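You operate a simulated robot arm through the tools that you are given. There is no shell and no other tool. Be economical: measure what you need, move in short steps, check, and stop when the job is done.

You run a simulated robot arm. Do the job below in one go: nothing can be reset, and whatever is moved stays where it is left.

## Task
Put things in order on the top of the door side leaf. At the end: the red pad stands on top of the orange hand carder; the yellow wax bar stands where the red pad stood; the yellow fibre nest stands where the yellow wax bar stood; the silver food flask (marked "SOUP") stands where the purple cake stood; the purple cake stands where the yellow fibre nest stood; whatever was shut is shut again. Leave all else as you found it, and nothing knocked over.
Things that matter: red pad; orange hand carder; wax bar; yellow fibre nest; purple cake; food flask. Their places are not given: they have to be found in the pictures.

Only the result counts: the job must be done as asked and must still hold three seconds after the hand-in. Knocking over, shifting, dropping, spilling or breaking anything else fails it.

## Robot
A 7-joint arm with a two-finger parallel gripper, fixed in place. Base frame: the origin is at the foot of the arm, x ahead of it, y to its left, z up; the work surface is at about z = 74.8. Units: cm, rad, N and s.
With the tool pointing down near the work surface it reaches from about 30 to 68 cm from the base axis. Its first joint turns from -1.152 to 1.152 rad. Payload 1.57 kg.
Tool frame: the origin (TCP) lies between the finger pads and is the grasp point; the fingertips stand 3 cm ahead of it; z points along the fingers, y is the line along which they close. Largest opening 11 cm; finger width 2.4, thickness 1.2; the body of the gripper, 4.8 by 11.2 cm, starts 7.8 cm behind the TCP.
Orientation is that of the tool frame in the base frame, as [roll, pitch, yaw] about the fixed x, y, z axes, in that order (R = Rz(yaw) Ry(pitch) Rx(roll)). With the fingers straight down and closing along the base's y, the tool's x points along the base's -x, its y along +y and its z along -z.

## Interface
- The arm moves only by the tool move_arm. Its argument "motion" is a list of rows, each a list of 6 numbers: the shift along the tool's x, y, z in cm, then the turn, a rotation vector about the tool's x, y, z in rad. In form: [[x, y, z, rx, ry, rz], ...]. A call has 1 to 12 rows; each row shifts and turns the commanded pose from where the row before left it, along the tool's axes as they then stand. "hand" is the opening in per cent of the stroke, from 0 (shut) to 100 (fully open), set as the call begins (left out, the last holds). Rows are played at 5 a second. More than 5 cm and 0.15 rad between two rows, or a gripper value outside its range, and nothing of the call is played. A pose out of reach is approached as far as the arm can. The call stops where the force on the tool passes 40 N (or 10 N more than at its start, if that is more) or the arm is blocked; 0.2 s more then pass. Each finger travels about 10.8 cm/s and halts on what it meets, pressing with about 30 N; the grip force reading is that of the motor and also rises with nothing between the fingers. The clock runs only during rows and for 0.2 s after the last one: add rows that do not move to give the fingers time. The reply holds the time, the measured pose of the TCP, the force on the tool along the base axes, the opening and the grip force, in the units named above and with some noise.
- Cameras (640 x 400 px; columns grow to the right, rows downward): "scene" is fixed at [16.81, -40.8, 138.47]; the picture's right is [0.64, -0.77, 0.00], its down [-0.58, -0.48, -0.66] and it looks along [0.51, 0.42, -0.75] (base axes); focal length 352 px, centre (320, 200). "wrist" rides on the gripper at [-3.6, 0, -8] in the tool frame; the picture's right is [0.00, -1.00, 0.00], its down [0.97, 0.00, -0.24] and it looks along [0.24, 0.00, 0.97] (tool axes); focal length 218 px, centre (320, 200).
- camera(camera): a new picture of that camera. The clock stands still meanwhile.
- locate(camera, pixels): for up to 12 pixels [column, row] of the newest picture of that camera ("zoom" is the newest enlarged one), the place [x, y, z] in the base frame of the surface seen there, good to about 0.2 cm. The clock stands still meanwhile.
- zoom(camera, box): a new picture of the part [left, top, right, bottom] of that camera's present view, enlarged. The clock stands still meanwhile.
- hand_in(): hands the job in; it is judged then, once.

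Go step by step. Measure first, check grasps and placings, and put right what went wrong. The budget is 80 turns and 54 pictures, counting those below and the enlarged ones. Unless the task says otherwise, let go and move clear before handing in, and close with one line.

The tools are called after ">>>" as a command line: name --pt "numbers of a row" for each row, then --argument value for the rest, lists and objects as JSON in quotes. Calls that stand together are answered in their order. move_arm: Moves the arm, as the interface text tells. Its arguments: {"type":"object","properties":{"motion":{"type":"array","items":{"type":"array","items":{"type":"number"}}},"hand":{"type":"number"}},"required":["motion"]} The other tools are called the same way: camera (camera) takes a picture; locate (camera, pixels) gives the place of the surface under pixels of a picture; zoom (camera, box) takes an enlarged picture of a part of a camera's view; hand_in () hands the job in.

At the start:

```text
time_s: 0.0
tool_pos: [35.69, -18.24, 107.97]
tool_rot: [-3.141, 0.0, 3.141]
wrist_force: [0.5, -0.1, 0.2]
opening: 11.03
gripper_force: 0.1
```

scene: 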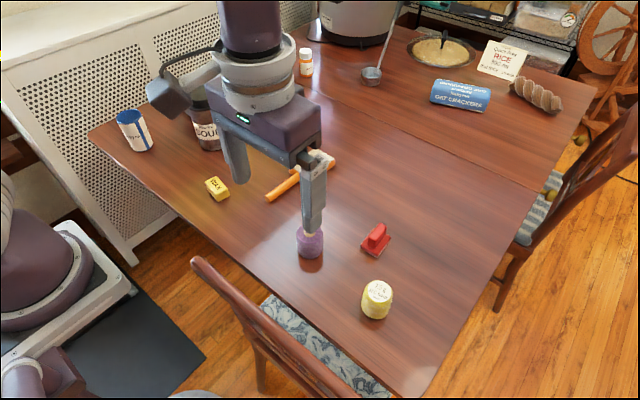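
wrist: 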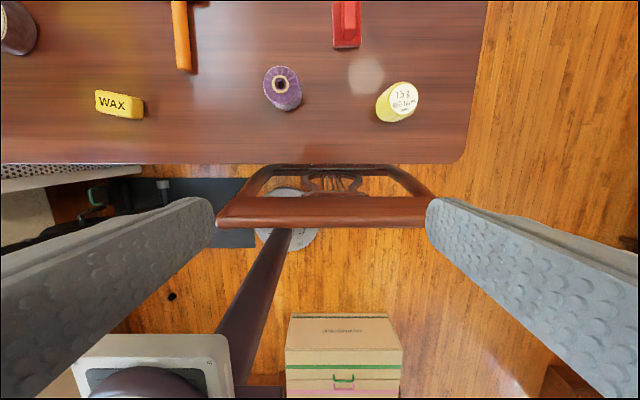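

The scene shows the wax near (217,188), carder near (300,180), red pad (376,240), yellow nest (377,299), purple cake (310,243) and flask near (205,130). I will enlarge and measure.

>>> zoom --camera "scene" --box '[100, 80, 260, 220]'

>>> zoom --camera "scene" --box '[250, 140, 430, 330]'

>>> locate --camera "scene" --pixels '[[217, 183], [222, 195], [376, 229], [376, 249], [378, 290], [375, 312], [310, 253], [205, 140], [270, 199], [320, 160], [130, 117], [325, 165]]'

>>> locate --camera "wrist" --pixels '[[120, 104], [281, 85], [404, 95], [346, 15], [346, 44], [183, 66], [180, 10], [20, 30], [281, 105], [390, 118], [97, 92], [143, 116]]'

```text
2.86 times, centred on (180, 150) of scene
```

zoom: 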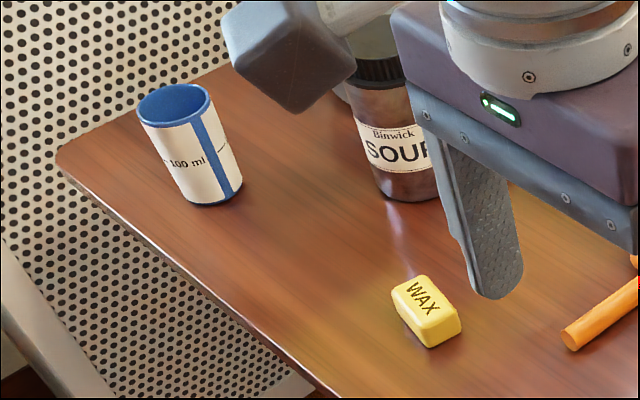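

```text
2.11 times, centred on (340, 235) of scene
```

zoom: 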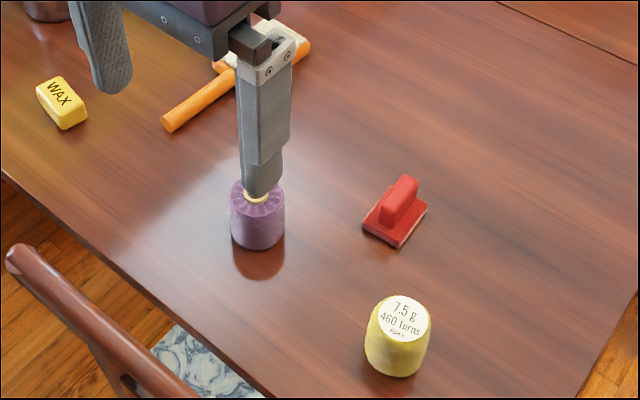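

```text
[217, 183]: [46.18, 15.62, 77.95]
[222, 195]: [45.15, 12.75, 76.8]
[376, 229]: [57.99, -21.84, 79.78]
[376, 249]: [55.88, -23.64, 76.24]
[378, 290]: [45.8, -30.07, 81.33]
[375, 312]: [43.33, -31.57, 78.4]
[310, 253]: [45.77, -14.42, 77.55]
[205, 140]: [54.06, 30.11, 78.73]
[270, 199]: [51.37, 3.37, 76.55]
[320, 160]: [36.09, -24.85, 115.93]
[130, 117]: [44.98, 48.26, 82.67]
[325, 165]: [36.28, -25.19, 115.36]
```

```text
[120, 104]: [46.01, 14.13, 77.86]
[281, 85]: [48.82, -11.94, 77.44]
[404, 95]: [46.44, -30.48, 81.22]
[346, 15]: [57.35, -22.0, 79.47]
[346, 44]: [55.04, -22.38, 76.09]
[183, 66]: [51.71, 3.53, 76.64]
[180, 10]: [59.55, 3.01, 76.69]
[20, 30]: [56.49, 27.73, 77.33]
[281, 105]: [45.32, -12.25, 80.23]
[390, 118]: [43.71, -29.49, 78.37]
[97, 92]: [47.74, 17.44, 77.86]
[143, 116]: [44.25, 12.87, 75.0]
```

All objects were found; I move over the table centre for a clear overhead view.

>>> move_arm --pt "-2.9 3.6 0.3 0 0 0" --pt "-2.9 3.6 0.3 0 0 0" --pt "-2.9 3.6 0.3 0 0 0" --pt "-2.9 3.6 0.3 0 0 0" --pt "-2.9 3.6 0.3 0 0 0" --pt "0 0 0 0 0 0" --pt "0 0 0 0 0 0" --hand 100

>>> camera --camera "wrist"

>>> camera --camera "scene"

```text
time_s: 1.6
tool_pos: [50.46, -0.02, 106.49]
tool_rot: [3.141, 0.0, 3.141]
wrist_force: [-0.1, 0.3, 0.1]
opening: 10.99
gripper_force: 0.1
```

```text
49 pictures are left
```

wrist: 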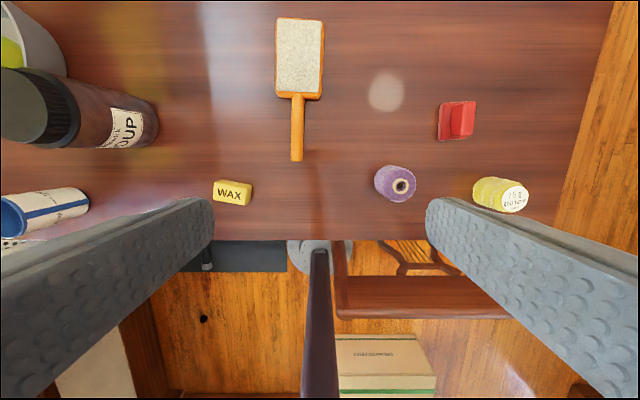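

```text
48 pictures are left
```

scene: 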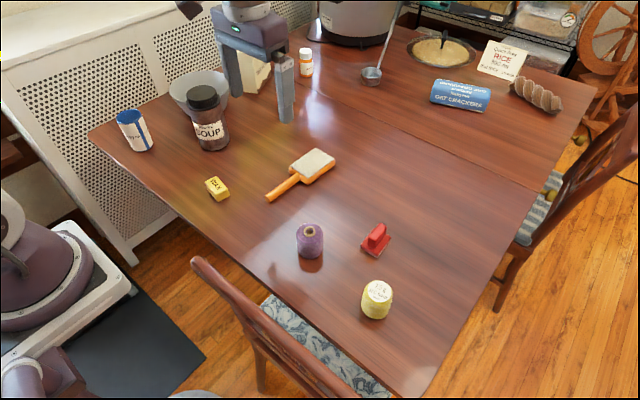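

>>> zoom --camera "scene" --box '[100, 60, 340, 210]'

>>> locate --camera "scene" --pixels '[[201, 88], [205, 97], [192, 122], [228, 118], [214, 150], [211, 135], [228, 80], [290, 150], [335, 155], [305, 183], [311, 165], [295, 181]]'

>>> locate --camera "wrist" --pixels '[[280, 20], [322, 22], [321, 95], [277, 95], [300, 57], [297, 128], [442, 105], [476, 102], [439, 139], [473, 136], [455, 120], [470, 118]]'

>>> zoom --camera "wrist" --box '[360, 80, 560, 230]'

>>> locate --camera "wrist" --pixels '[[401, 186], [391, 165], [375, 182], [412, 176], [515, 197], [490, 178], [474, 190], [216, 182], [251, 184], [249, 205], [214, 201], [232, 191]]'

```text
2.67 times, centred on (220, 135) of scene
```

zoom: 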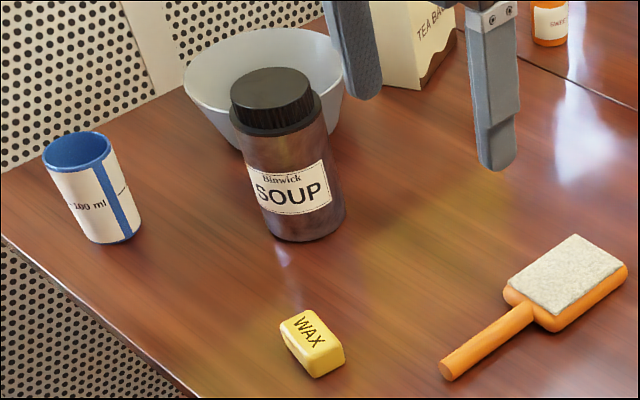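

```text
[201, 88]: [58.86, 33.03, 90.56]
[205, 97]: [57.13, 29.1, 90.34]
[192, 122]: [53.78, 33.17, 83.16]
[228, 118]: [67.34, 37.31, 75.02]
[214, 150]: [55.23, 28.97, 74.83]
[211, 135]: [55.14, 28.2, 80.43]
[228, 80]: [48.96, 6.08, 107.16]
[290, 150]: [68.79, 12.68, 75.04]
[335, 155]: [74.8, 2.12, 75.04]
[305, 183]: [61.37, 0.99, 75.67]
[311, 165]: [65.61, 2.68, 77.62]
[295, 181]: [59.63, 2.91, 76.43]
```

```text
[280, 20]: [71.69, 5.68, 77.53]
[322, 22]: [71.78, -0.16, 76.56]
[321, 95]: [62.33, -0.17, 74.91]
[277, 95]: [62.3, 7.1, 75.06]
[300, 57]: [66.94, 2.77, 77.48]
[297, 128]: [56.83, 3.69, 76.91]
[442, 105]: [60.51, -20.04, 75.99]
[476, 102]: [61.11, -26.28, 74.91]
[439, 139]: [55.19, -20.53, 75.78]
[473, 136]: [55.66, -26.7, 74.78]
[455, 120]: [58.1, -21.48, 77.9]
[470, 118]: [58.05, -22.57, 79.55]
```

```text
2.67 times, centred on (460, 155) of wrist
```

zoom: 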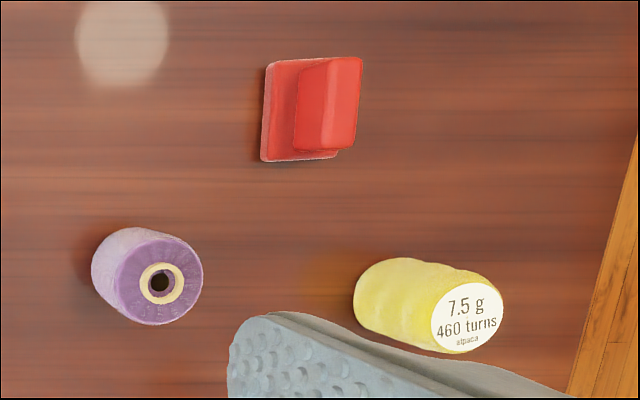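

```text
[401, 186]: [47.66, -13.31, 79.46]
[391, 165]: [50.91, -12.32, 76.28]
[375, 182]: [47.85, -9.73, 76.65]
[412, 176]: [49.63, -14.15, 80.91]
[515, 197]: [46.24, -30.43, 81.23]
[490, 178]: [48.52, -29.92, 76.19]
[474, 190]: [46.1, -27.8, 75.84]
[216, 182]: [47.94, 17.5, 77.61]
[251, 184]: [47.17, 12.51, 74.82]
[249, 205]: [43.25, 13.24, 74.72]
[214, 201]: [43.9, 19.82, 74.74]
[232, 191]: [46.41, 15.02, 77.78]
```

The flask's top is at z≈90.5, the carder's top at z≈77.5 around (67,2.8), and the red pad handle at about (58,-22). I move above the red pad for a close view.

>>> move_arm --pt "-1.0 -3.2 2.35 0 0 0" --pt "-1.0 -3.2 2.35 0 0 0" --pt "-1.0 -3.2 2.35 0 0 0" --pt "-1.0 -3.2 2.35 0 0 0" --pt "-1.0 -3.2 2.35 0 0 0" --pt "-1.0 -3.2 2.35 0 0 0" --pt "-1.0 -3.2 2.35 0 0 0" --pt "0 0 0 0 0 0" --pt "0 0 0 0 0 0"

>>> camera --camera "wrist"

```text
time_s: 3.6
tool_pos: [57.26, -22.86, 90.05]
tool_rot: [-3.141, 0.0, 3.141]
wrist_force: [0.1, 0.3, -0.5]
opening: 11.01
gripper_force: 0.1
```

```text
45 pictures are left
```

wrist: 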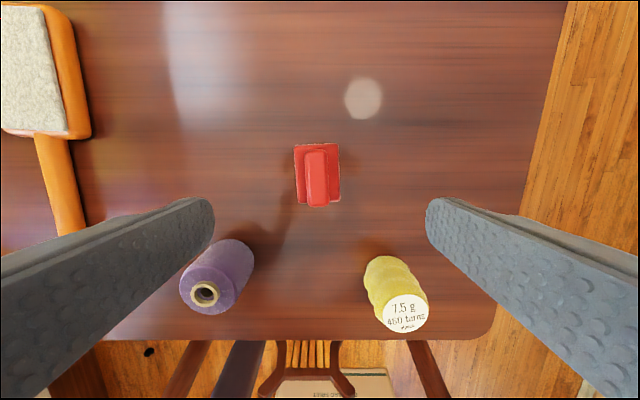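

>>> zoom --camera "wrist" --box '[270, 125, 370, 225]'

>>> locate --camera "wrist" --pixels '[[296, 146], [336, 146], [299, 203], [338, 200], [307, 154], [324, 152], [309, 203], [327, 202], [316, 175], [299, 175], [336, 175], [319, 205]]'

>>> locate --camera "wrist" --pixels '[[12, 10], [40, 10], [65, 130], [5, 129], [75, 40], [78, 130], [86, 130], [20, 70], [50, 70], [66, 215], [205, 292], [405, 312]]'

```text
4.00 times, centred on (320, 175) of wrist
```

zoom: 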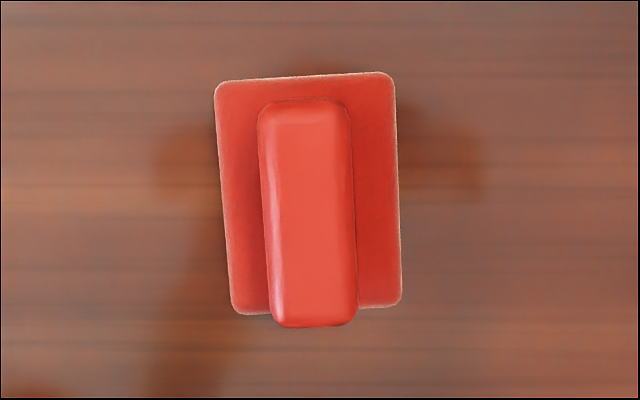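

```text
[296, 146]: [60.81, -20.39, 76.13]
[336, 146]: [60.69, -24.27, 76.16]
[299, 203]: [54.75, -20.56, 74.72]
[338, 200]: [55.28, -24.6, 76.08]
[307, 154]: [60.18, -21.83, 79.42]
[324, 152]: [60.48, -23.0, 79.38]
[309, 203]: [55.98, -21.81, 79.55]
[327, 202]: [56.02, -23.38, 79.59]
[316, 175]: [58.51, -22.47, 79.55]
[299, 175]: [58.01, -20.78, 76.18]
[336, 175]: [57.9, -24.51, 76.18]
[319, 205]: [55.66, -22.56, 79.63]
```

```text
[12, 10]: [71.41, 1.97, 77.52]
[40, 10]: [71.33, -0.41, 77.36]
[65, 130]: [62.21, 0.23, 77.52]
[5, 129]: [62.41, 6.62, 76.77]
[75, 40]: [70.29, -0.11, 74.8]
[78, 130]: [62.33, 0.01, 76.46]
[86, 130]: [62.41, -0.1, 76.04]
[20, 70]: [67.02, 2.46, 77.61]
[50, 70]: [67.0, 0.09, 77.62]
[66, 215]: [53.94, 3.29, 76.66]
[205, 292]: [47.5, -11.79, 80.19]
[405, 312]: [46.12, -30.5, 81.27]
```

The red pad is centred at (58.0,-22.5): base top z 76.15, handle top z 79.5, with the handle along x. I descend so the tips stop just above its base, then close.

>>> move_arm --pt "-0.4 0.2 3.5 0 0 0" --pt "-0.4 0.16 3.5 0 0 0" --pt "0 0 2.5 0 0 0" --pt "0 0 1.0 0 0 0" --pt "0 0 0 0 0 0"

>>> move_arm --pt "0 0 0 0 0 0" --pt "0 0 0 0 0 0" --pt "0 0 0 0 0 0" --pt "0 0 0 0 0 0" --pt "0 0 0 0 0 0" --hand 0

```text
time_s: 4.8
tool_pos: [58.09, -22.26, 79.47]
tool_rot: [3.142, 0.0, -3.141]
wrist_force: [-0.1, -0.5, -0.4]
opening: 10.98
gripper_force: 0.1
```

```text
time_s: 6.0
tool_pos: [58.03, -22.26, 79.46]
tool_rot: [-3.141, 0.001, 3.141]
wrist_force: [0.4, 0.5, 0.4]
opening: 1.87
gripper_force: 29.7
```

The pad is held (opening 1.87). I lift it and carry it over the carder.

>>> move_arm --pt "0 0 -3 0 0 0" --pt "0 0 -4 0 0 0" --pt "-1.0 3.6 0 0 0 0" --pt "-1.2 3.6 0 0 0 0" --pt "-1.2 3.6 0 0 0 0" --pt "-1.2 3.6 0 0 0 0" --pt "-1.2 3.6 0 0 0 0" --pt "-1.2 3.6 0 0 0 0" --pt "-1.0 3.6 0 0 0 0" --pt "0 0 0 0 0 0" --pt "0 0 0 0 0 0"

>>> camera --camera "scene"

>>> camera --camera "wrist"

```text
time_s: 8.4
tool_pos: [65.83, 3.14, 86.48]
tool_rot: [-3.141, 0.0, -3.141]
wrist_force: [-0.4, 0.7, -0.3]
opening: 1.89
gripper_force: 29.5
```

```text
43 pictures are left
```

scene: 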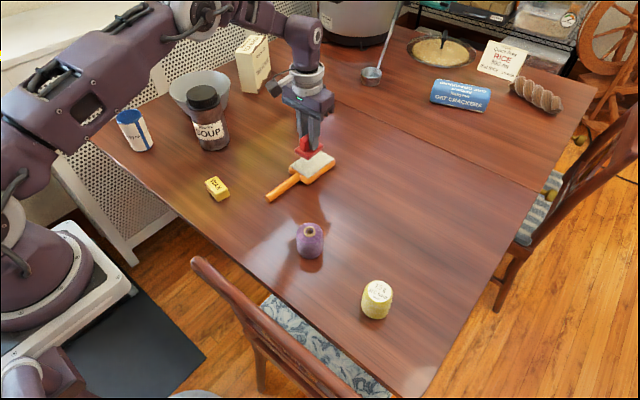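

```text
42 pictures are left
```

wrist: 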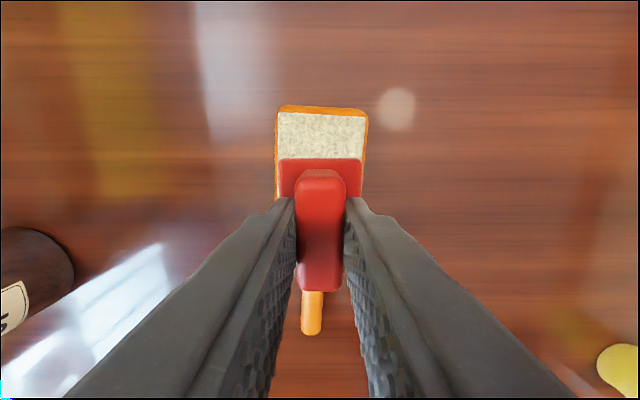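

The pad sits centred above the carder head, and I lower it gently.

>>> move_arm --pt "-0.5 -0.2 2.0 0 0 0" --pt "0 0 1.2 0 0 0" --pt "0 0 0.6 0 0 0" --pt "0 0 0.3 0 0 0" --pt "0 0 0 0 0 0"

```text
time_s: 9.6
tool_pos: [66.55, 2.73, 82.39]
tool_rot: [3.141, 0.0, -3.141]
wrist_force: [-0.6, 0.4, 0.4]
opening: 1.89
gripper_force: 30.3
```

No contact yet at z 82.39, so I lower slightly more.

>>> move_arm --pt "0 0 0.1 0 0 0" --pt "0 0 0.1 0 0 0" --pt "0 0 0 0 0 0"

```text
time_s: 10.4
tool_pos: [66.51, 2.84, 82.19]
tool_rot: [3.141, 0.0, 3.14]
wrist_force: [-1.9, -0.4, 4.8]
opening: 1.88
gripper_force: 30.6
```

A light contact force of about 5 N shows; I release and rise.

>>> move_arm --pt "0 0 0 0 0 0" --pt "0 0 0 0 0 0" --pt "0 0 0 0 0 0" --pt "0 0 -2 0 0 0" --pt "0 0 -4 0 0 0" --pt "0 0 -4 0 0 0" --pt "0 0 0 0 0 0" --hand 60

>>> move_arm --pt "3.8 2.5 0 0 0 0" --pt "3.8 2.5 0 0 0 0" --pt "3.8 2.5 0 0 0 0" --pt "3.8 2.5 0 0 0 0" --pt "3.8 2.3 0 0 0 0" --pt "0.5 0 0 0 0 0" --pt "0 0 0 0 0 0" --hand 100

>>> camera --camera "wrist"

>>> zoom --camera "scene" --box '[180, 100, 420, 250]'

```text
time_s: 12.0
tool_pos: [66.36, 2.81, 92.45]
tool_rot: [3.141, 0.001, 3.141]
wrist_force: [0.3, 0.8, 0.5]
opening: 6.61
gripper_force: 0.2
```

```text
time_s: 13.6
tool_pos: [47.0, 15.05, 92.33]
tool_rot: [-3.141, 0.0, -3.142]
wrist_force: [-0.5, -0.4, 0.2]
opening: 11.01
gripper_force: 0.1
```

```text
41 pictures are left
```

wrist: 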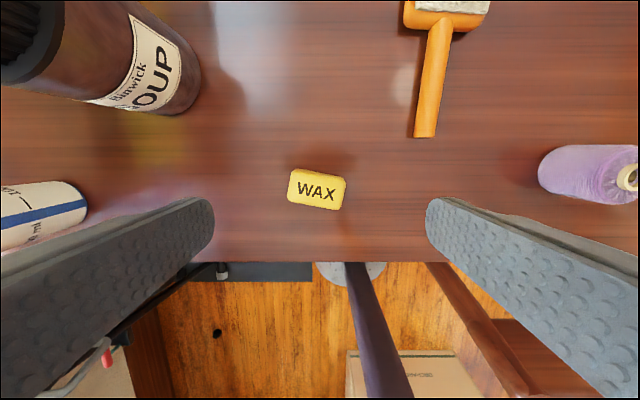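

```text
2.67 times, centred on (300, 175) of scene
```

zoom: 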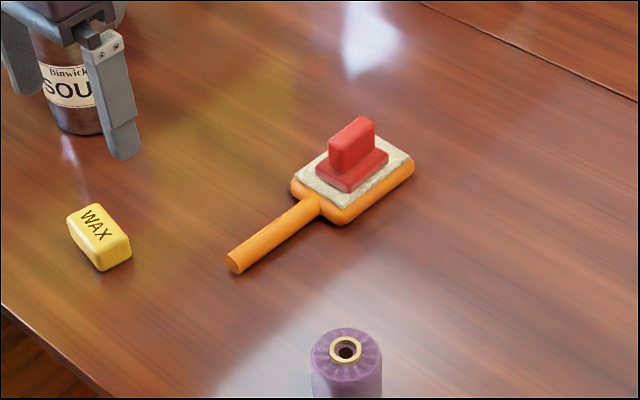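

The red pad stands well on the carder. The wax bar is around (318,189), turned by about 0.15 rad; I measure it.

>>> locate --camera "wrist" --pixels '[[294, 173], [343, 179], [340, 207], [290, 200], [317, 189], [317, 172], [316, 204], [293, 187], [342, 193], [157, 100], [190, 85], [210, 240]]'

>>> zoom --camera "wrist" --box '[270, 150, 370, 230]'

```text
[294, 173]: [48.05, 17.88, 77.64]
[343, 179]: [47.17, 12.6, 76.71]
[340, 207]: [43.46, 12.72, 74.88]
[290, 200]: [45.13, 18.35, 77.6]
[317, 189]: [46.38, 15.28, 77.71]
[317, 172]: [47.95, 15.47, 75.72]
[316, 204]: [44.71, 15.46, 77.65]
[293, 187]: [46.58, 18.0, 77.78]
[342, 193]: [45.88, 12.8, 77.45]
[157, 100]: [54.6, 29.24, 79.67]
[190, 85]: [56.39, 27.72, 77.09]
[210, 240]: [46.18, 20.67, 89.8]
```

```text
5.00 times, centred on (320, 190) of wrist
```

zoom: 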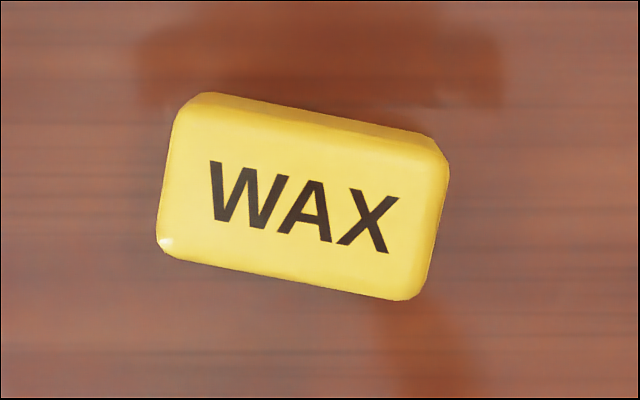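

The wax bar's centre is (46.3,15.4), with its long axis turned about 0.2 rad. I turn the tool to match, descend and grip it lengthwise.

>>> move_arm --pt "0.7 0.35 3 0 0 0.1" --pt "0 0 4 0 0 0.1" --pt "0 0 4 0 0 0" --pt "0 0 2.2 0 0 0" --pt "0 0 1.0 0 0 0" --pt "0 0 0 0 0 0"

>>> camera --camera "wrist"

```text
time_s: 15.0
tool_pos: [46.26, 15.3, 78.19]
tool_rot: [-3.141, 0.001, 2.941]
wrist_force: [1.0, 0.1, 0.6]
opening: 11.01
gripper_force: 0.0
```

```text
38 pictures are left
```

wrist: 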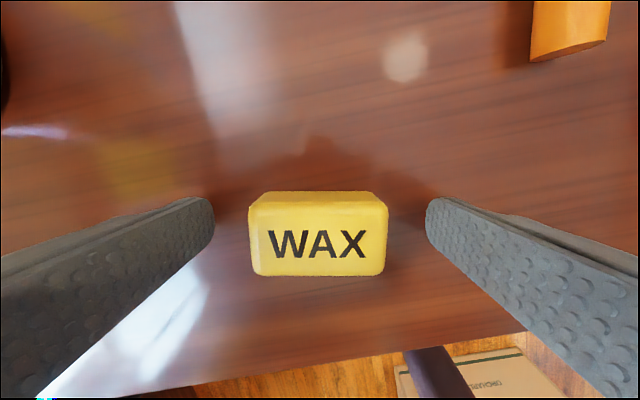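

The bar is squarely between the fingers, so I close.

>>> move_arm --pt "0 0 0 0 0 0" --pt "0 0 0 0 0 0" --pt "0 0 0 0 0 0" --pt "0 0 0 0 0 0" --hand 0

>>> move_arm --pt "0 0 -4 0 0 0" --pt "0 0 -4 0 0 0" --pt "0 0 -4 0 0 0" --pt "0 0 -2 0 0 -0.1" --pt "0 0 0 0 0 -0.1" --pt "0 0 0 0 0 0"

>>> camera --camera "wrist"

```text
time_s: 16.0
tool_pos: [46.28, 15.38, 78.25]
tool_rot: [3.141, 0.001, 2.942]
wrist_force: [0.9, 1.2, -0.4]
opening: 5.88
gripper_force: 29.7
```

```text
time_s: 17.4
tool_pos: [46.35, 15.33, 91.92]
tool_rot: [3.141, 0.001, -3.139]
wrist_force: [-0.5, 0.7, 1.1]
opening: 5.87
gripper_force: 29.9
```

```text
37 pictures are left
```

wrist: 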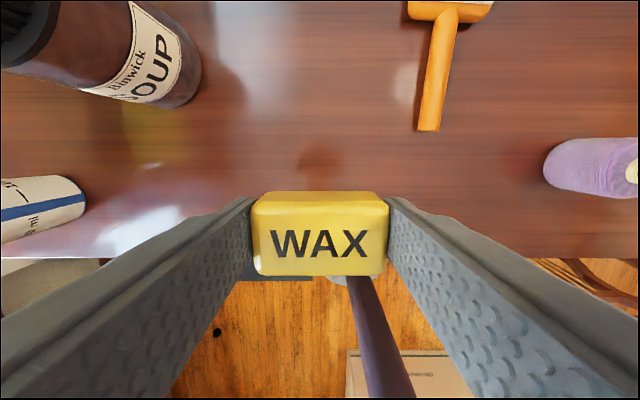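

The wax is held; I carry it to the red pad's old place at (58.0,-22.5).

>>> move_arm --pt "-1.29 -4.2 0 0 0 0" --pt "-1.29 -4.2 0 0 0 0" --pt "-1.29 -4.2 0 0 0 0" --pt "-1.29 -4.2 0 0 0 0" --pt "-1.29 -4.2 0 0 0 0" --pt "-1.29 -4.2 0 0 0 0" --pt "-1.29 -4.2 0 0 0 0" --pt "-1.29 -4.2 0 0 0 0" --pt "-1.33 -4.2 0 0 0 0" --pt "0 0 4 0 0 0" --pt "0 0 4 0 0 0" --pt "0 0 0 0 0 0"

```text
time_s: 20.0
tool_pos: [57.86, -22.71, 84.04]
tool_rot: [-3.141, 0.0, -3.141]
wrist_force: [-0.4, 0.8, -0.9]
opening: 5.88
gripper_force: 29.7
```

>>> move_arm --pt "-0.1 0.2 3.5 0 0 0" --pt "0 0 1.5 0 0 0" --pt "0 0 0.5 0 0 0" --pt "0 0 0.3 0 0 0" --pt "0 0 0 0 0 0"

```text
time_s: 21.2
tool_pos: [58.03, -22.3, 78.15]
tool_rot: [-3.141, 0.0, 3.141]
wrist_force: [-3.3, -0.2, 8.8]
opening: 5.87
gripper_force: 30.0
```

Contact is made (8.8 N), so I release, rise and go to view the nest at (46,-30).

>>> move_arm --pt "0 0 0 0 0 0" --pt "0 0 0 0 0 0" --pt "0 0 -2 0 0 0" --pt "0 0 -4 0 0 0" --pt "0 0 -4.5 0 0 0" --pt "0 0 -4.5 0 0 0" --pt "4 -2.5 0 0 0 0" --pt "4 -2.5 0 0 0 0" --pt "3.5 -2.5 0 0 0 0" --pt "0 0 0 0 0 0" --hand 100

>>> camera --camera "wrist"

>>> camera --camera "scene"

```text
time_s: 23.4
tool_pos: [46.35, -29.61, 93.1]
tool_rot: [-3.141, 0.0, 3.141]
wrist_force: [-0.1, -0.3, 0.2]
opening: 11.0
gripper_force: 0.0
```

```text
36 pictures are left
```

wrist: 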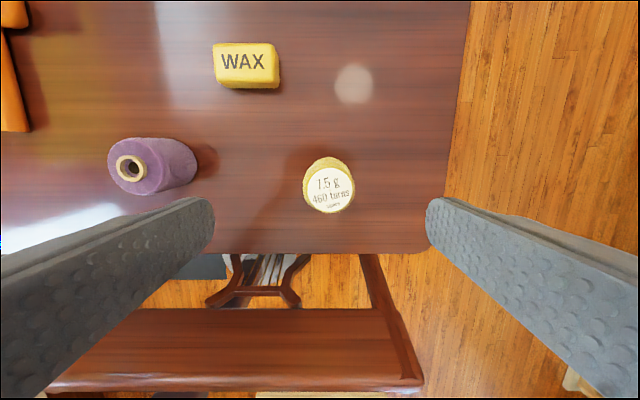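

```text
35 pictures are left
```

scene: 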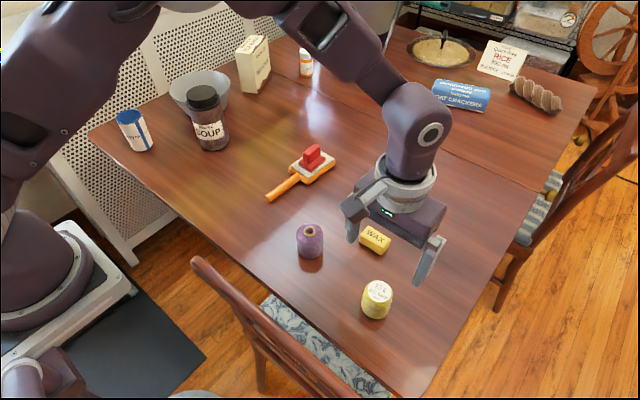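

The wax stands in the red pad's place. Now I measure the nest (330,190) and the purple cake (150,165).

>>> locate --camera "wrist" --pixels '[[310, 192], [350, 188], [331, 172], [332, 210], [330, 190], [305, 185], [353, 178], [325, 158], [131, 168], [112, 165], [148, 172], [195, 165]]'

>>> locate --camera "scene" --pixels '[[362, 303], [391, 303], [377, 288], [372, 318], [297, 240], [323, 240], [310, 258], [310, 231], [310, 226], [374, 238], [305, 164], [312, 148]]'

>>> zoom --camera "wrist" --box '[280, 140, 380, 220]'

```text
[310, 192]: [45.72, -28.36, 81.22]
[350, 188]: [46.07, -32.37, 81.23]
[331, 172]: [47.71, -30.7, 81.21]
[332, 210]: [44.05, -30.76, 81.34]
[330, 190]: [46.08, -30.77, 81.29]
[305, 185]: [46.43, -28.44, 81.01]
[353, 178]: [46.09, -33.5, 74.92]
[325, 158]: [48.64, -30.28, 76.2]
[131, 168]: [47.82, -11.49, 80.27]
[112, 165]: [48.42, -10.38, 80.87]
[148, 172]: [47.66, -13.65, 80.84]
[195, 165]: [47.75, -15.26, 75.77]
```

```text
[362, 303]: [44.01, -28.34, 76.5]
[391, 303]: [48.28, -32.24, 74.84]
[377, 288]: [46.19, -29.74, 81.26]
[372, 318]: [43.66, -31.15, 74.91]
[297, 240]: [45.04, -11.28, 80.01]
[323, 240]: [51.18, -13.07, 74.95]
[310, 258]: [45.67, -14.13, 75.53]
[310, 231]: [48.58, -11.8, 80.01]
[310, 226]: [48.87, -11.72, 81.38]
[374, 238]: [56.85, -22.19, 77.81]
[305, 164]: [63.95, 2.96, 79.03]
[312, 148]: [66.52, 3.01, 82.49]
```

```text
5.00 times, centred on (330, 180) of wrist
```

zoom: 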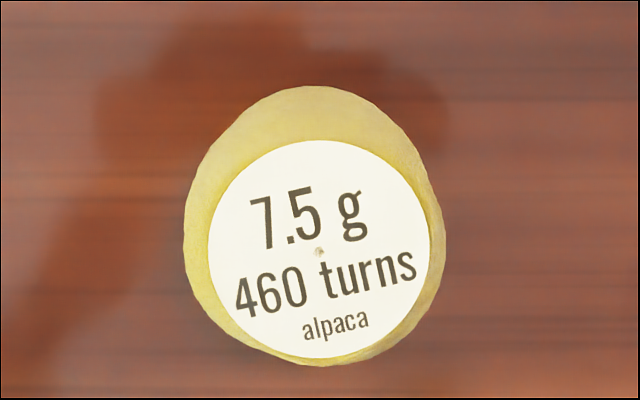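

The nest is centred at about (45.95,-30.45), z 74.8–81.3, about 5 cm wide. I descend around it.

>>> move_arm --pt "0.4 -0.84 4 0 0 0" --pt "0 0 4 0 0 0" --pt "0 0 4 0 0 0" --pt "0 0 2.6 0 0 0" --pt "0 0 0 0 0 0"

>>> move_arm --pt "0 0 0 0 0 0" --pt "0 0 0 0 0 0" --pt "0 0 0 0 0 0" --hand 46

>>> camera --camera "wrist"

```text
time_s: 24.6
tool_pos: [46.24, -30.41, 78.49]
tool_rot: [-3.141, 0.0, 3.14]
wrist_force: [0.2, -0.5, -0.3]
opening: 11.01
gripper_force: 0.1
```

```text
time_s: 25.4
tool_pos: [46.25, -30.52, 78.54]
tool_rot: [3.141, -0.001, 3.14]
wrist_force: [0.5, -0.2, -0.6]
opening: 5.5
gripper_force: 30.0
```

```text
33 pictures are left
```

wrist: 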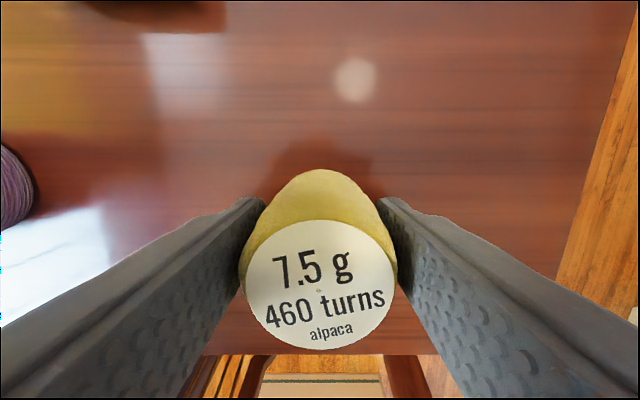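

The nest is held (opening 5.5). I lift it and carry it toward the wax's old place at (46.3,15.4).

>>> move_arm --pt "0 0 -4 0 0 0" --pt "0 0 -4 0 0 0" --pt "0 0 -4 0 0 0" --pt "0 0 0 0 0 0"

>>> move_arm --pt "0 4.59 0 0 0 0" --pt "0 4.59 0 0 0 0" --pt "0 4.59 0 0 0 0" --pt "0 4.59 0 0 0 0" --pt "0 4.59 0 0 0 0" --pt "0 4.59 0 0 0 0" --pt "0 4.59 0 0 0 0" --pt "0 4.59 0 0 0 0" --pt "0 4.59 0 0 0 0" --pt "0 4.59 0 0 0 0" --pt "0 0 0 0 0 0" --pt "0 0 0 0 0 0"

>>> camera --camera "wrist"

```text
time_s: 26.4
tool_pos: [46.07, -30.46, 90.68]
tool_rot: [3.14, -0.001, 3.141]
wrist_force: [-1.1, 0.0, -0.4]
opening: 5.46
gripper_force: 29.8
```

```text
time_s: 29.0
tool_pos: [46.16, 15.24, 90.52]
tool_rot: [-3.14, -0.001, 3.141]
wrist_force: [-1.1, 0.3, 0.2]
opening: 5.46
gripper_force: 30.0
```

```text
32 pictures are left
```

wrist: 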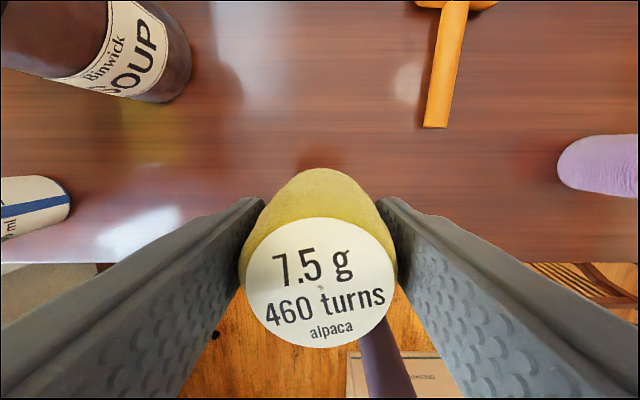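

The nest is steady and above the wax's old place; I lower it to the height at which it was grasped.

>>> move_arm --pt "-0.2 0.15 4 0 0 0" --pt "0 0 4 0 0 0" --pt "0 0 3 0 0 0" --pt "0 0 0.7 0 0 0" --pt "0 0 0.3 0 0 0" --pt "0 0 0 0 0 0"

```text
time_s: 30.4
tool_pos: [46.27, 15.55, 78.49]
tool_rot: [3.14, 0.001, -3.141]
wrist_force: [-0.9, 0.1, -0.2]
opening: 5.46
gripper_force: 29.9
```

>>> move_arm --pt "0 0 0.1 0 0 0" --pt "0 0 0 0 0 0"

```text
time_s: 31.0
tool_pos: [46.34, 15.51, 78.59]
tool_rot: [-3.141, 0.0, -3.141]
wrist_force: [-5.0, -0.9, 23.2]
opening: 5.45
gripper_force: 30.2
```

Contact is made, so I release, rise and move over the purple cake.

>>> move_arm --pt "0 0 0 0 0 0" --pt "0 0 0 0 0 0" --pt "0 0 0 0 0 0" --pt "0 0 -3 0 0 0" --pt "0 0 -4 0 0 0" --pt "0 0 -4 0 0 0" --pt "0 0 -3.5 0 0 0" --pt "0 0 0 0 0 0" --hand 100

>>> move_arm --pt "-0.2 -4.7 0 0 0 0" --pt "-0.2 -4.7 0 0 0 0" --pt "-0.2 -4.7 0 0 0 0" --pt "-0.2 -4.7 0 0 0 0" --pt "-0.2 -4.7 0 0 0 0" --pt "-0.2 -4.5 0 0 0 0" --pt "0 0 0 0 0 0" --pt "0 0 0 0 0 0"

>>> camera --camera "wrist"

>>> camera --camera "scene"

```text
time_s: 32.8
tool_pos: [46.39, 15.6, 93.07]
tool_rot: [-3.141, 0.0, 3.14]
wrist_force: [-1.0, -0.2, 0.0]
opening: 11.01
gripper_force: 0.0
```

```text
time_s: 34.6
tool_pos: [47.62, -12.48, 93.09]
tool_rot: [3.141, 0.0, -3.14]
wrist_force: [0.8, 0.1, 0.2]
opening: 11.01
gripper_force: 0.0
```

```text
31 pictures are left
```

wrist: 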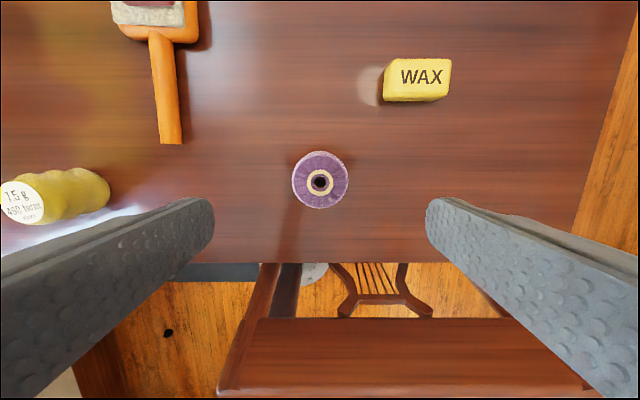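

```text
30 pictures are left
```

scene: 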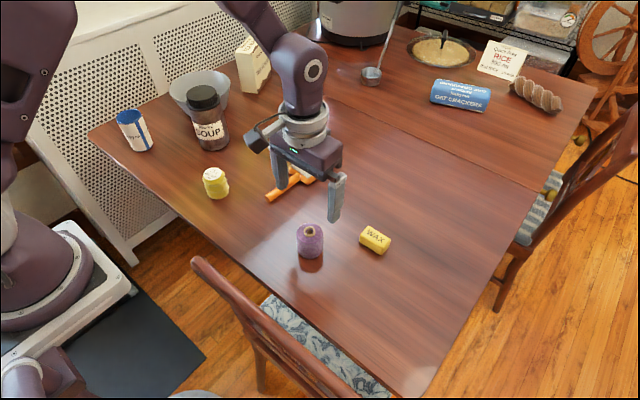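

The nest stands upright at (215,183). The cake is centred at pixel (320,181); I measure it.

>>> locate --camera "wrist" --pixels '[[294, 181], [346, 181], [320, 158], [320, 205], [320, 173], [320, 191], [300, 175], [340, 175], [310, 181], [330, 181]]'

>>> zoom --camera "wrist" --box '[270, 140, 370, 220]'

```text
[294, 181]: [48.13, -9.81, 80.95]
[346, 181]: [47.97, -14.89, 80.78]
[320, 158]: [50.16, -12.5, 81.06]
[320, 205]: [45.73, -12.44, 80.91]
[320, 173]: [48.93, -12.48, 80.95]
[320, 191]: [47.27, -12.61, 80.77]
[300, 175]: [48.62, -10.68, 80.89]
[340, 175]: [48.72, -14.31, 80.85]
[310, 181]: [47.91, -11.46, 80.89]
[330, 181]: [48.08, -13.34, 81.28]
```

```text
5.00 times, centred on (320, 180) of wrist
```

zoom: 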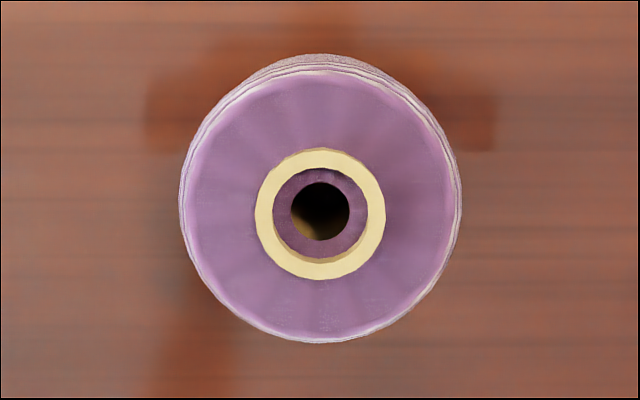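

The cake is centred at (48.0,-12.4) with radius about 2.6; I descend and grip it.

>>> move_arm --pt "-0.35 0.05 4 0 0 0" --pt "0 0 4 0 0 0" --pt "0 0 4 0 0 0" --pt "0 0 2.6 0 0 0" --pt "0 0 0 0 0 0"

>>> move_arm --pt "0 0 0 0 0 0" --pt "0 0 0 0 0 0" --pt "0 0 0 0 0 0" --pt "0 0 0 0 0 0" --hand 44

```text
time_s: 35.8
tool_pos: [47.74, -12.57, 78.65]
tool_rot: [-3.141, 0.001, -3.141]
wrist_force: [0.5, -0.9, 0.1]
opening: 11.0
gripper_force: 0.0
```

```text
time_s: 36.8
tool_pos: [47.75, -12.53, 78.53]
tool_rot: [3.141, 0.0, -3.141]
wrist_force: [1.2, -0.5, -0.3]
opening: 6.28
gripper_force: 29.4
```

The cake is held (opening 6.28). I lift it and carry it to the nest's old place at (46.0,-30.5).

>>> move_arm --pt "0 0 -4 0 0 0" --pt "0 0 -4 0 0 0" --pt "0 0 0 0 0 0" --pt "0.5 -4.5 0 0 0 0" --pt "0.5 -4.5 0 0 0 0" --pt "0.5 -4.5 0 0 0 0" --pt "0.5 -4.55 0 0 0 0" --pt "0 0 0 0 0 0" --pt "0 0 4 0 0 0" --pt "0 0 3.3 0 0 0" --pt "0 0 0 0 0 0"

>>> camera --camera "wrist"

```text
time_s: 39.2
tool_pos: [45.79, -30.46, 79.0]
tool_rot: [-3.14, 0.0, 3.141]
wrist_force: [-0.7, -0.3, 0.1]
opening: 6.28
gripper_force: 30.0
```

```text
28 pictures are left
```

wrist: 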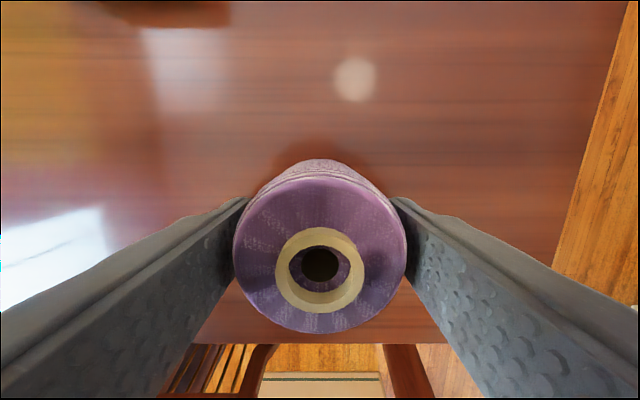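

The cake is upright and in place above the table; I lower the last bit.

>>> move_arm --pt "0 0 0.3 0 0 0" --pt "0 0 0.2 0 0 0" --pt "0 0 0.05 0 0 0" --pt "0 0 0 0 0 0"

```text
time_s: 40.2
tool_pos: [45.91, -30.44, 78.58]
tool_rot: [-3.141, 0.0, -3.14]
wrist_force: [-0.2, -0.3, 1.4]
opening: 6.29
gripper_force: 29.6
```

First contact shows (1.4 N), so I settle slightly, release and rise.

>>> move_arm --pt "0 0 0.06 0 0 0" --pt "0 0 0 0 0 0"

>>> move_arm --pt "0 0 0 0 0 0" --pt "0 0 0 0 0 0" --pt "0 0 0 0 0 0" --pt "0 0 -3 0 0 0" --pt "0 0 -4 0 0 0" --pt "0 0 -4 0 0 0" --pt "0 0 -4 0 0 0" --pt "0 0 -5 0 0 0" --pt "0 0 -5 0 0 0" --pt "0 0 0 0 0 0" --hand 100

>>> move_arm --pt "-0.5 4.9 0 0 0 0" --pt "-0.5 4.9 0 0 0 0" --pt "-0.5 4.9 0 0 0 0" --pt "-0.5 4.9 0 0 0 0" --pt "-0.5 4.9 0 0 0 0" --pt "-0.5 4.9 0 0 0 0" --pt "-0.5 4.9 0 0 0 0" --pt "-0.5 4.9 0 0 0 0" --pt "-0.5 4.9 0 0 0 0" --pt "-0.5 4.9 0 0 0 0" --pt "0 0 0 0 0 0" --pt "0 0 0 0 0 0"

>>> camera --camera "wrist"

>>> camera --camera "scene"

```text
time_s: 40.8
tool_pos: [45.79, -30.37, 78.56]
tool_rot: [3.142, 0.0, 3.141]
wrist_force: [-1.9, 4.7, 15.2]
opening: 6.28
gripper_force: 30.3
```

```text
time_s: 43.0
tool_pos: [45.62, -30.49, 103.5]
tool_rot: [-3.141, 0.001, -3.141]
wrist_force: [-0.6, 0.1, -0.2]
opening: 11.0
gripper_force: 0.0
```

```text
time_s: 45.6
tool_pos: [50.59, 18.44, 103.35]
tool_rot: [-3.141, -0.001, 3.14]
wrist_force: [-0.3, 0.7, 0.1]
opening: 11.0
gripper_force: 0.1
```

```text
27 pictures are left
```

wrist: 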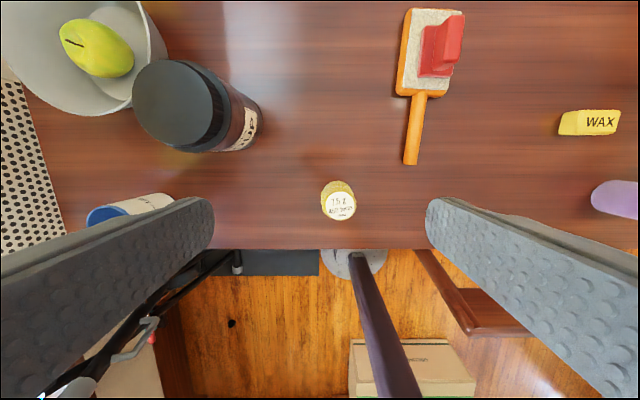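

```text
26 pictures are left
```

scene: 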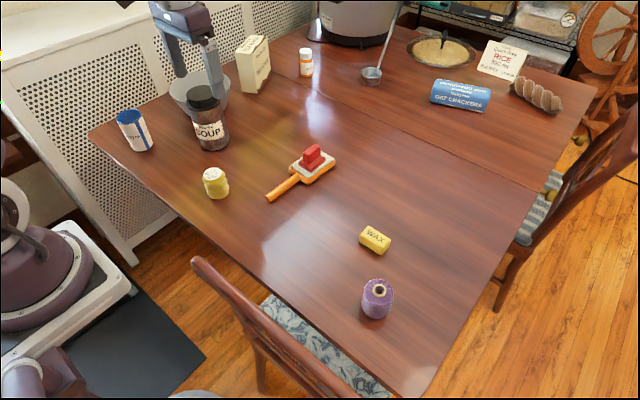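

The cake stands in the nest's place. The flask lid is at (180,105) and the bowl rim is close behind it; I measure both.

>>> locate --camera "wrist" --pixels '[[135, 105], [172, 63], [175, 148], [210, 105], [172, 105], [225, 80], [262, 120], [230, 150], [133, 20], [158, 60], [160, 30], [100, 110]]'

>>> locate --camera "scene" --pixels '[[203, 94], [190, 97], [217, 97], [203, 87], [172, 95], [229, 92], [226, 76], [204, 107], [195, 128], [229, 140], [213, 149], [224, 105]]'

>>> zoom --camera "wrist" --box '[0, 0, 300, 220]'

>>> zoom --camera "scene" --box '[150, 60, 260, 160]'

```text
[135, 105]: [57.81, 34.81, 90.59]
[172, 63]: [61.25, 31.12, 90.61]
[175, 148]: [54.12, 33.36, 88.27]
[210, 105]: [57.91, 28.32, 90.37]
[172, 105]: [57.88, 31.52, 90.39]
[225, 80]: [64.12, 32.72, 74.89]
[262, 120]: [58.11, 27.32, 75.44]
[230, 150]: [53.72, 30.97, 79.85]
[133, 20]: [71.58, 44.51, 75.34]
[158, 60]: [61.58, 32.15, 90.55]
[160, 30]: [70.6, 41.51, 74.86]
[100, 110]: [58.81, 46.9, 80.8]
```

```text
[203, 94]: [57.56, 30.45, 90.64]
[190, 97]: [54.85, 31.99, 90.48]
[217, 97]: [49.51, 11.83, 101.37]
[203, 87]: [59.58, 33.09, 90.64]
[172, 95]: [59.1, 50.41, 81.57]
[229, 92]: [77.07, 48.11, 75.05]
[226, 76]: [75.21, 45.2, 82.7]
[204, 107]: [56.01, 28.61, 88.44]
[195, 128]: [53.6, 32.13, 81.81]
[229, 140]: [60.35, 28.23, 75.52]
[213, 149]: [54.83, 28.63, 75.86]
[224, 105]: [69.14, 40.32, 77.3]
```

```text
1.82 times, centred on (150, 110) of wrist
```

zoom: 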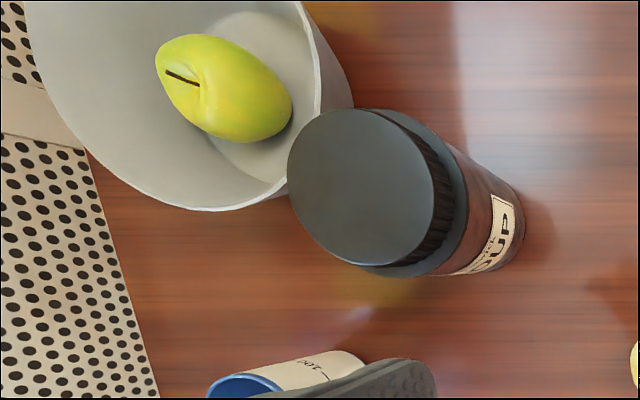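

```text
4.00 times, centred on (205, 110) of scene
```

zoom: 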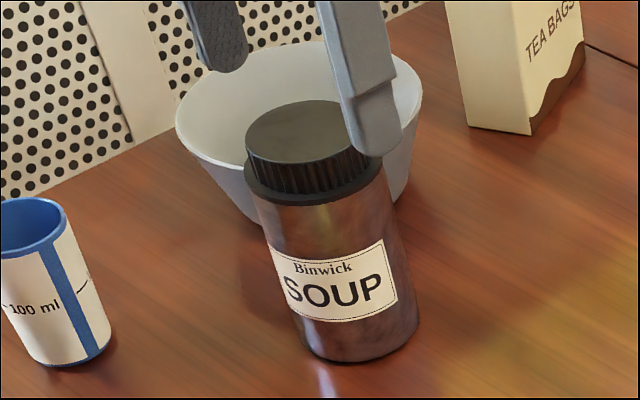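

The lid's centre is about (57.9,31.5) and its top 90.6; the bowl rim (z≈82.5) stays more than 2 cm clear of the open fingers. I move above the flask and look.

>>> move_arm --pt "-1.8 3.3 0 0 0 0" --pt "-1.8 3.3 0 0 0 0" --pt "-1.8 3.3 0 0 0 0" --pt "-1.8 3.2 0 0 0 0" --pt "0 0 0 0 0 0" --pt "0 0 0 0 0 0"

>>> camera --camera "wrist"

>>> locate --camera "wrist" --pixels '[[320, 190], [285, 190], [355, 190], [320, 160], [320, 225], [240, 60], [240, 100], [260, 120], [200, 150]]'

```text
time_s: 47.0
tool_pos: [57.79, 31.62, 103.51]
tool_rot: [-3.136, 0.0, -3.114]
wrist_force: [0.9, -0.6, 0.2]
opening: 11.0
gripper_force: 0.1
out of reach, approached as far as the arm can: row 4
```

```text
23 pictures are left
```

wrist: 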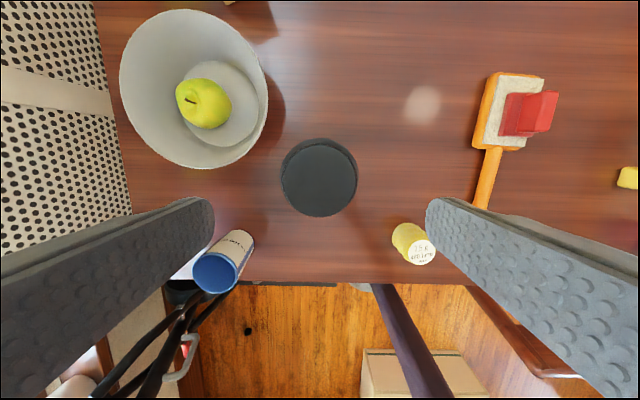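

```text
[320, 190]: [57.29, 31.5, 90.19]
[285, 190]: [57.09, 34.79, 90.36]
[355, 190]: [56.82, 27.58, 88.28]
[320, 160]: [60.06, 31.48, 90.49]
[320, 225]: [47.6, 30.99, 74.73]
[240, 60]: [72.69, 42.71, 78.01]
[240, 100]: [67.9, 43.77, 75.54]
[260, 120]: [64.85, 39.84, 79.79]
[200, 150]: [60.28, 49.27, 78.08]
```

The lid lies centred near (319,178). I enlarge it to fix the centre along x.

>>> zoom --camera "wrist" --box '[260, 120, 380, 240]'

>>> locate --camera "wrist" --pixels '[[319, 145], [319, 150], [319, 155], [319, 211], [319, 207], [319, 214], [284, 180], [354, 180], [319, 178]]'

```text
3.33 times, centred on (320, 180) of wrist
```

zoom: 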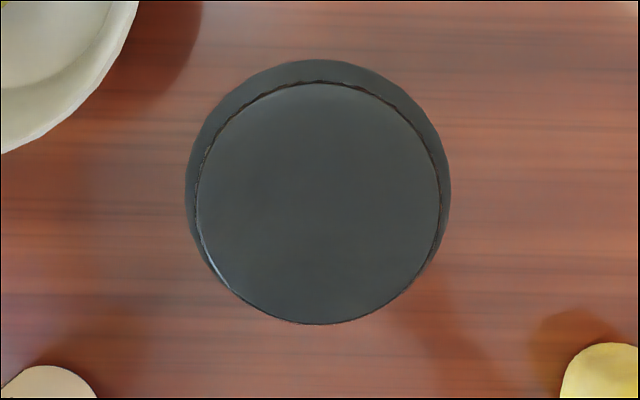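

```text
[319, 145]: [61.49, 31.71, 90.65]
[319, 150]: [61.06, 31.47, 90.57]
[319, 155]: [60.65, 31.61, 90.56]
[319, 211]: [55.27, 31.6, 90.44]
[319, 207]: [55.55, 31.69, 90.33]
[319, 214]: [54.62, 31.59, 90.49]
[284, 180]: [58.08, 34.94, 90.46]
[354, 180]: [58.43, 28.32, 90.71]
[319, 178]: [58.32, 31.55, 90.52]
```

The flask is centred at (58.0,31.6), right below the tool. I descend part way and check.

>>> move_arm --pt "-0.1 0 3 0 0 0" --pt "-0.1 0 3 0 0 0" --pt "0 0 3 0 0 0" --pt "0 0 0 0 0 0"

>>> camera --camera "wrist"

```text
time_s: 48.0
tool_pos: [58.64, 31.35, 94.44]
tool_rot: [-3.141, 0.001, -3.141]
wrist_force: [0.0, 0.4, 0.4]
opening: 11.01
gripper_force: 0.0
```

```text
21 pictures are left
```

wrist: 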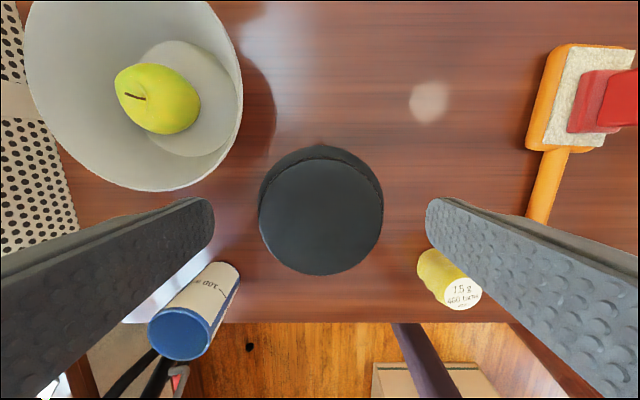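

The pose is (58.64,31.35,94.4) and level, and the lid sits well between the fingers. I correct by about 0.6 cm and go down to z 84.

>>> move_arm --pt "0.55 0.2 1 0 0 0" --pt "0 0 3 0 0 0" --pt "0 0 3 0 0 0" --pt "0 0 2.4 0 0 0" --pt "0 0 1 0 0 0" --pt "0 0 0 0 0 0"

>>> camera --camera "wrist"

>>> camera --camera "scene"

```text
time_s: 49.4
tool_pos: [57.81, 31.84, 83.92]
tool_rot: [3.141, -0.001, 3.141]
wrist_force: [-0.8, -0.9, 0.3]
opening: 10.99
gripper_force: 0.1
```

```text
20 pictures are left
```

wrist: 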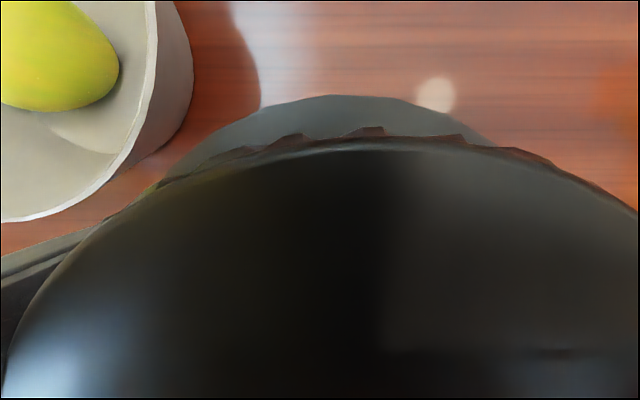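

```text
19 pictures are left
```

scene: 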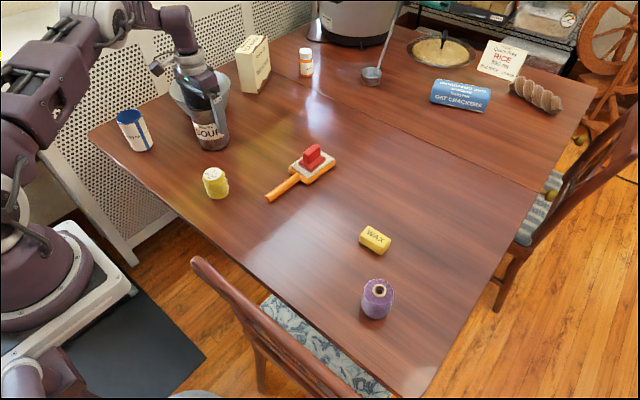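

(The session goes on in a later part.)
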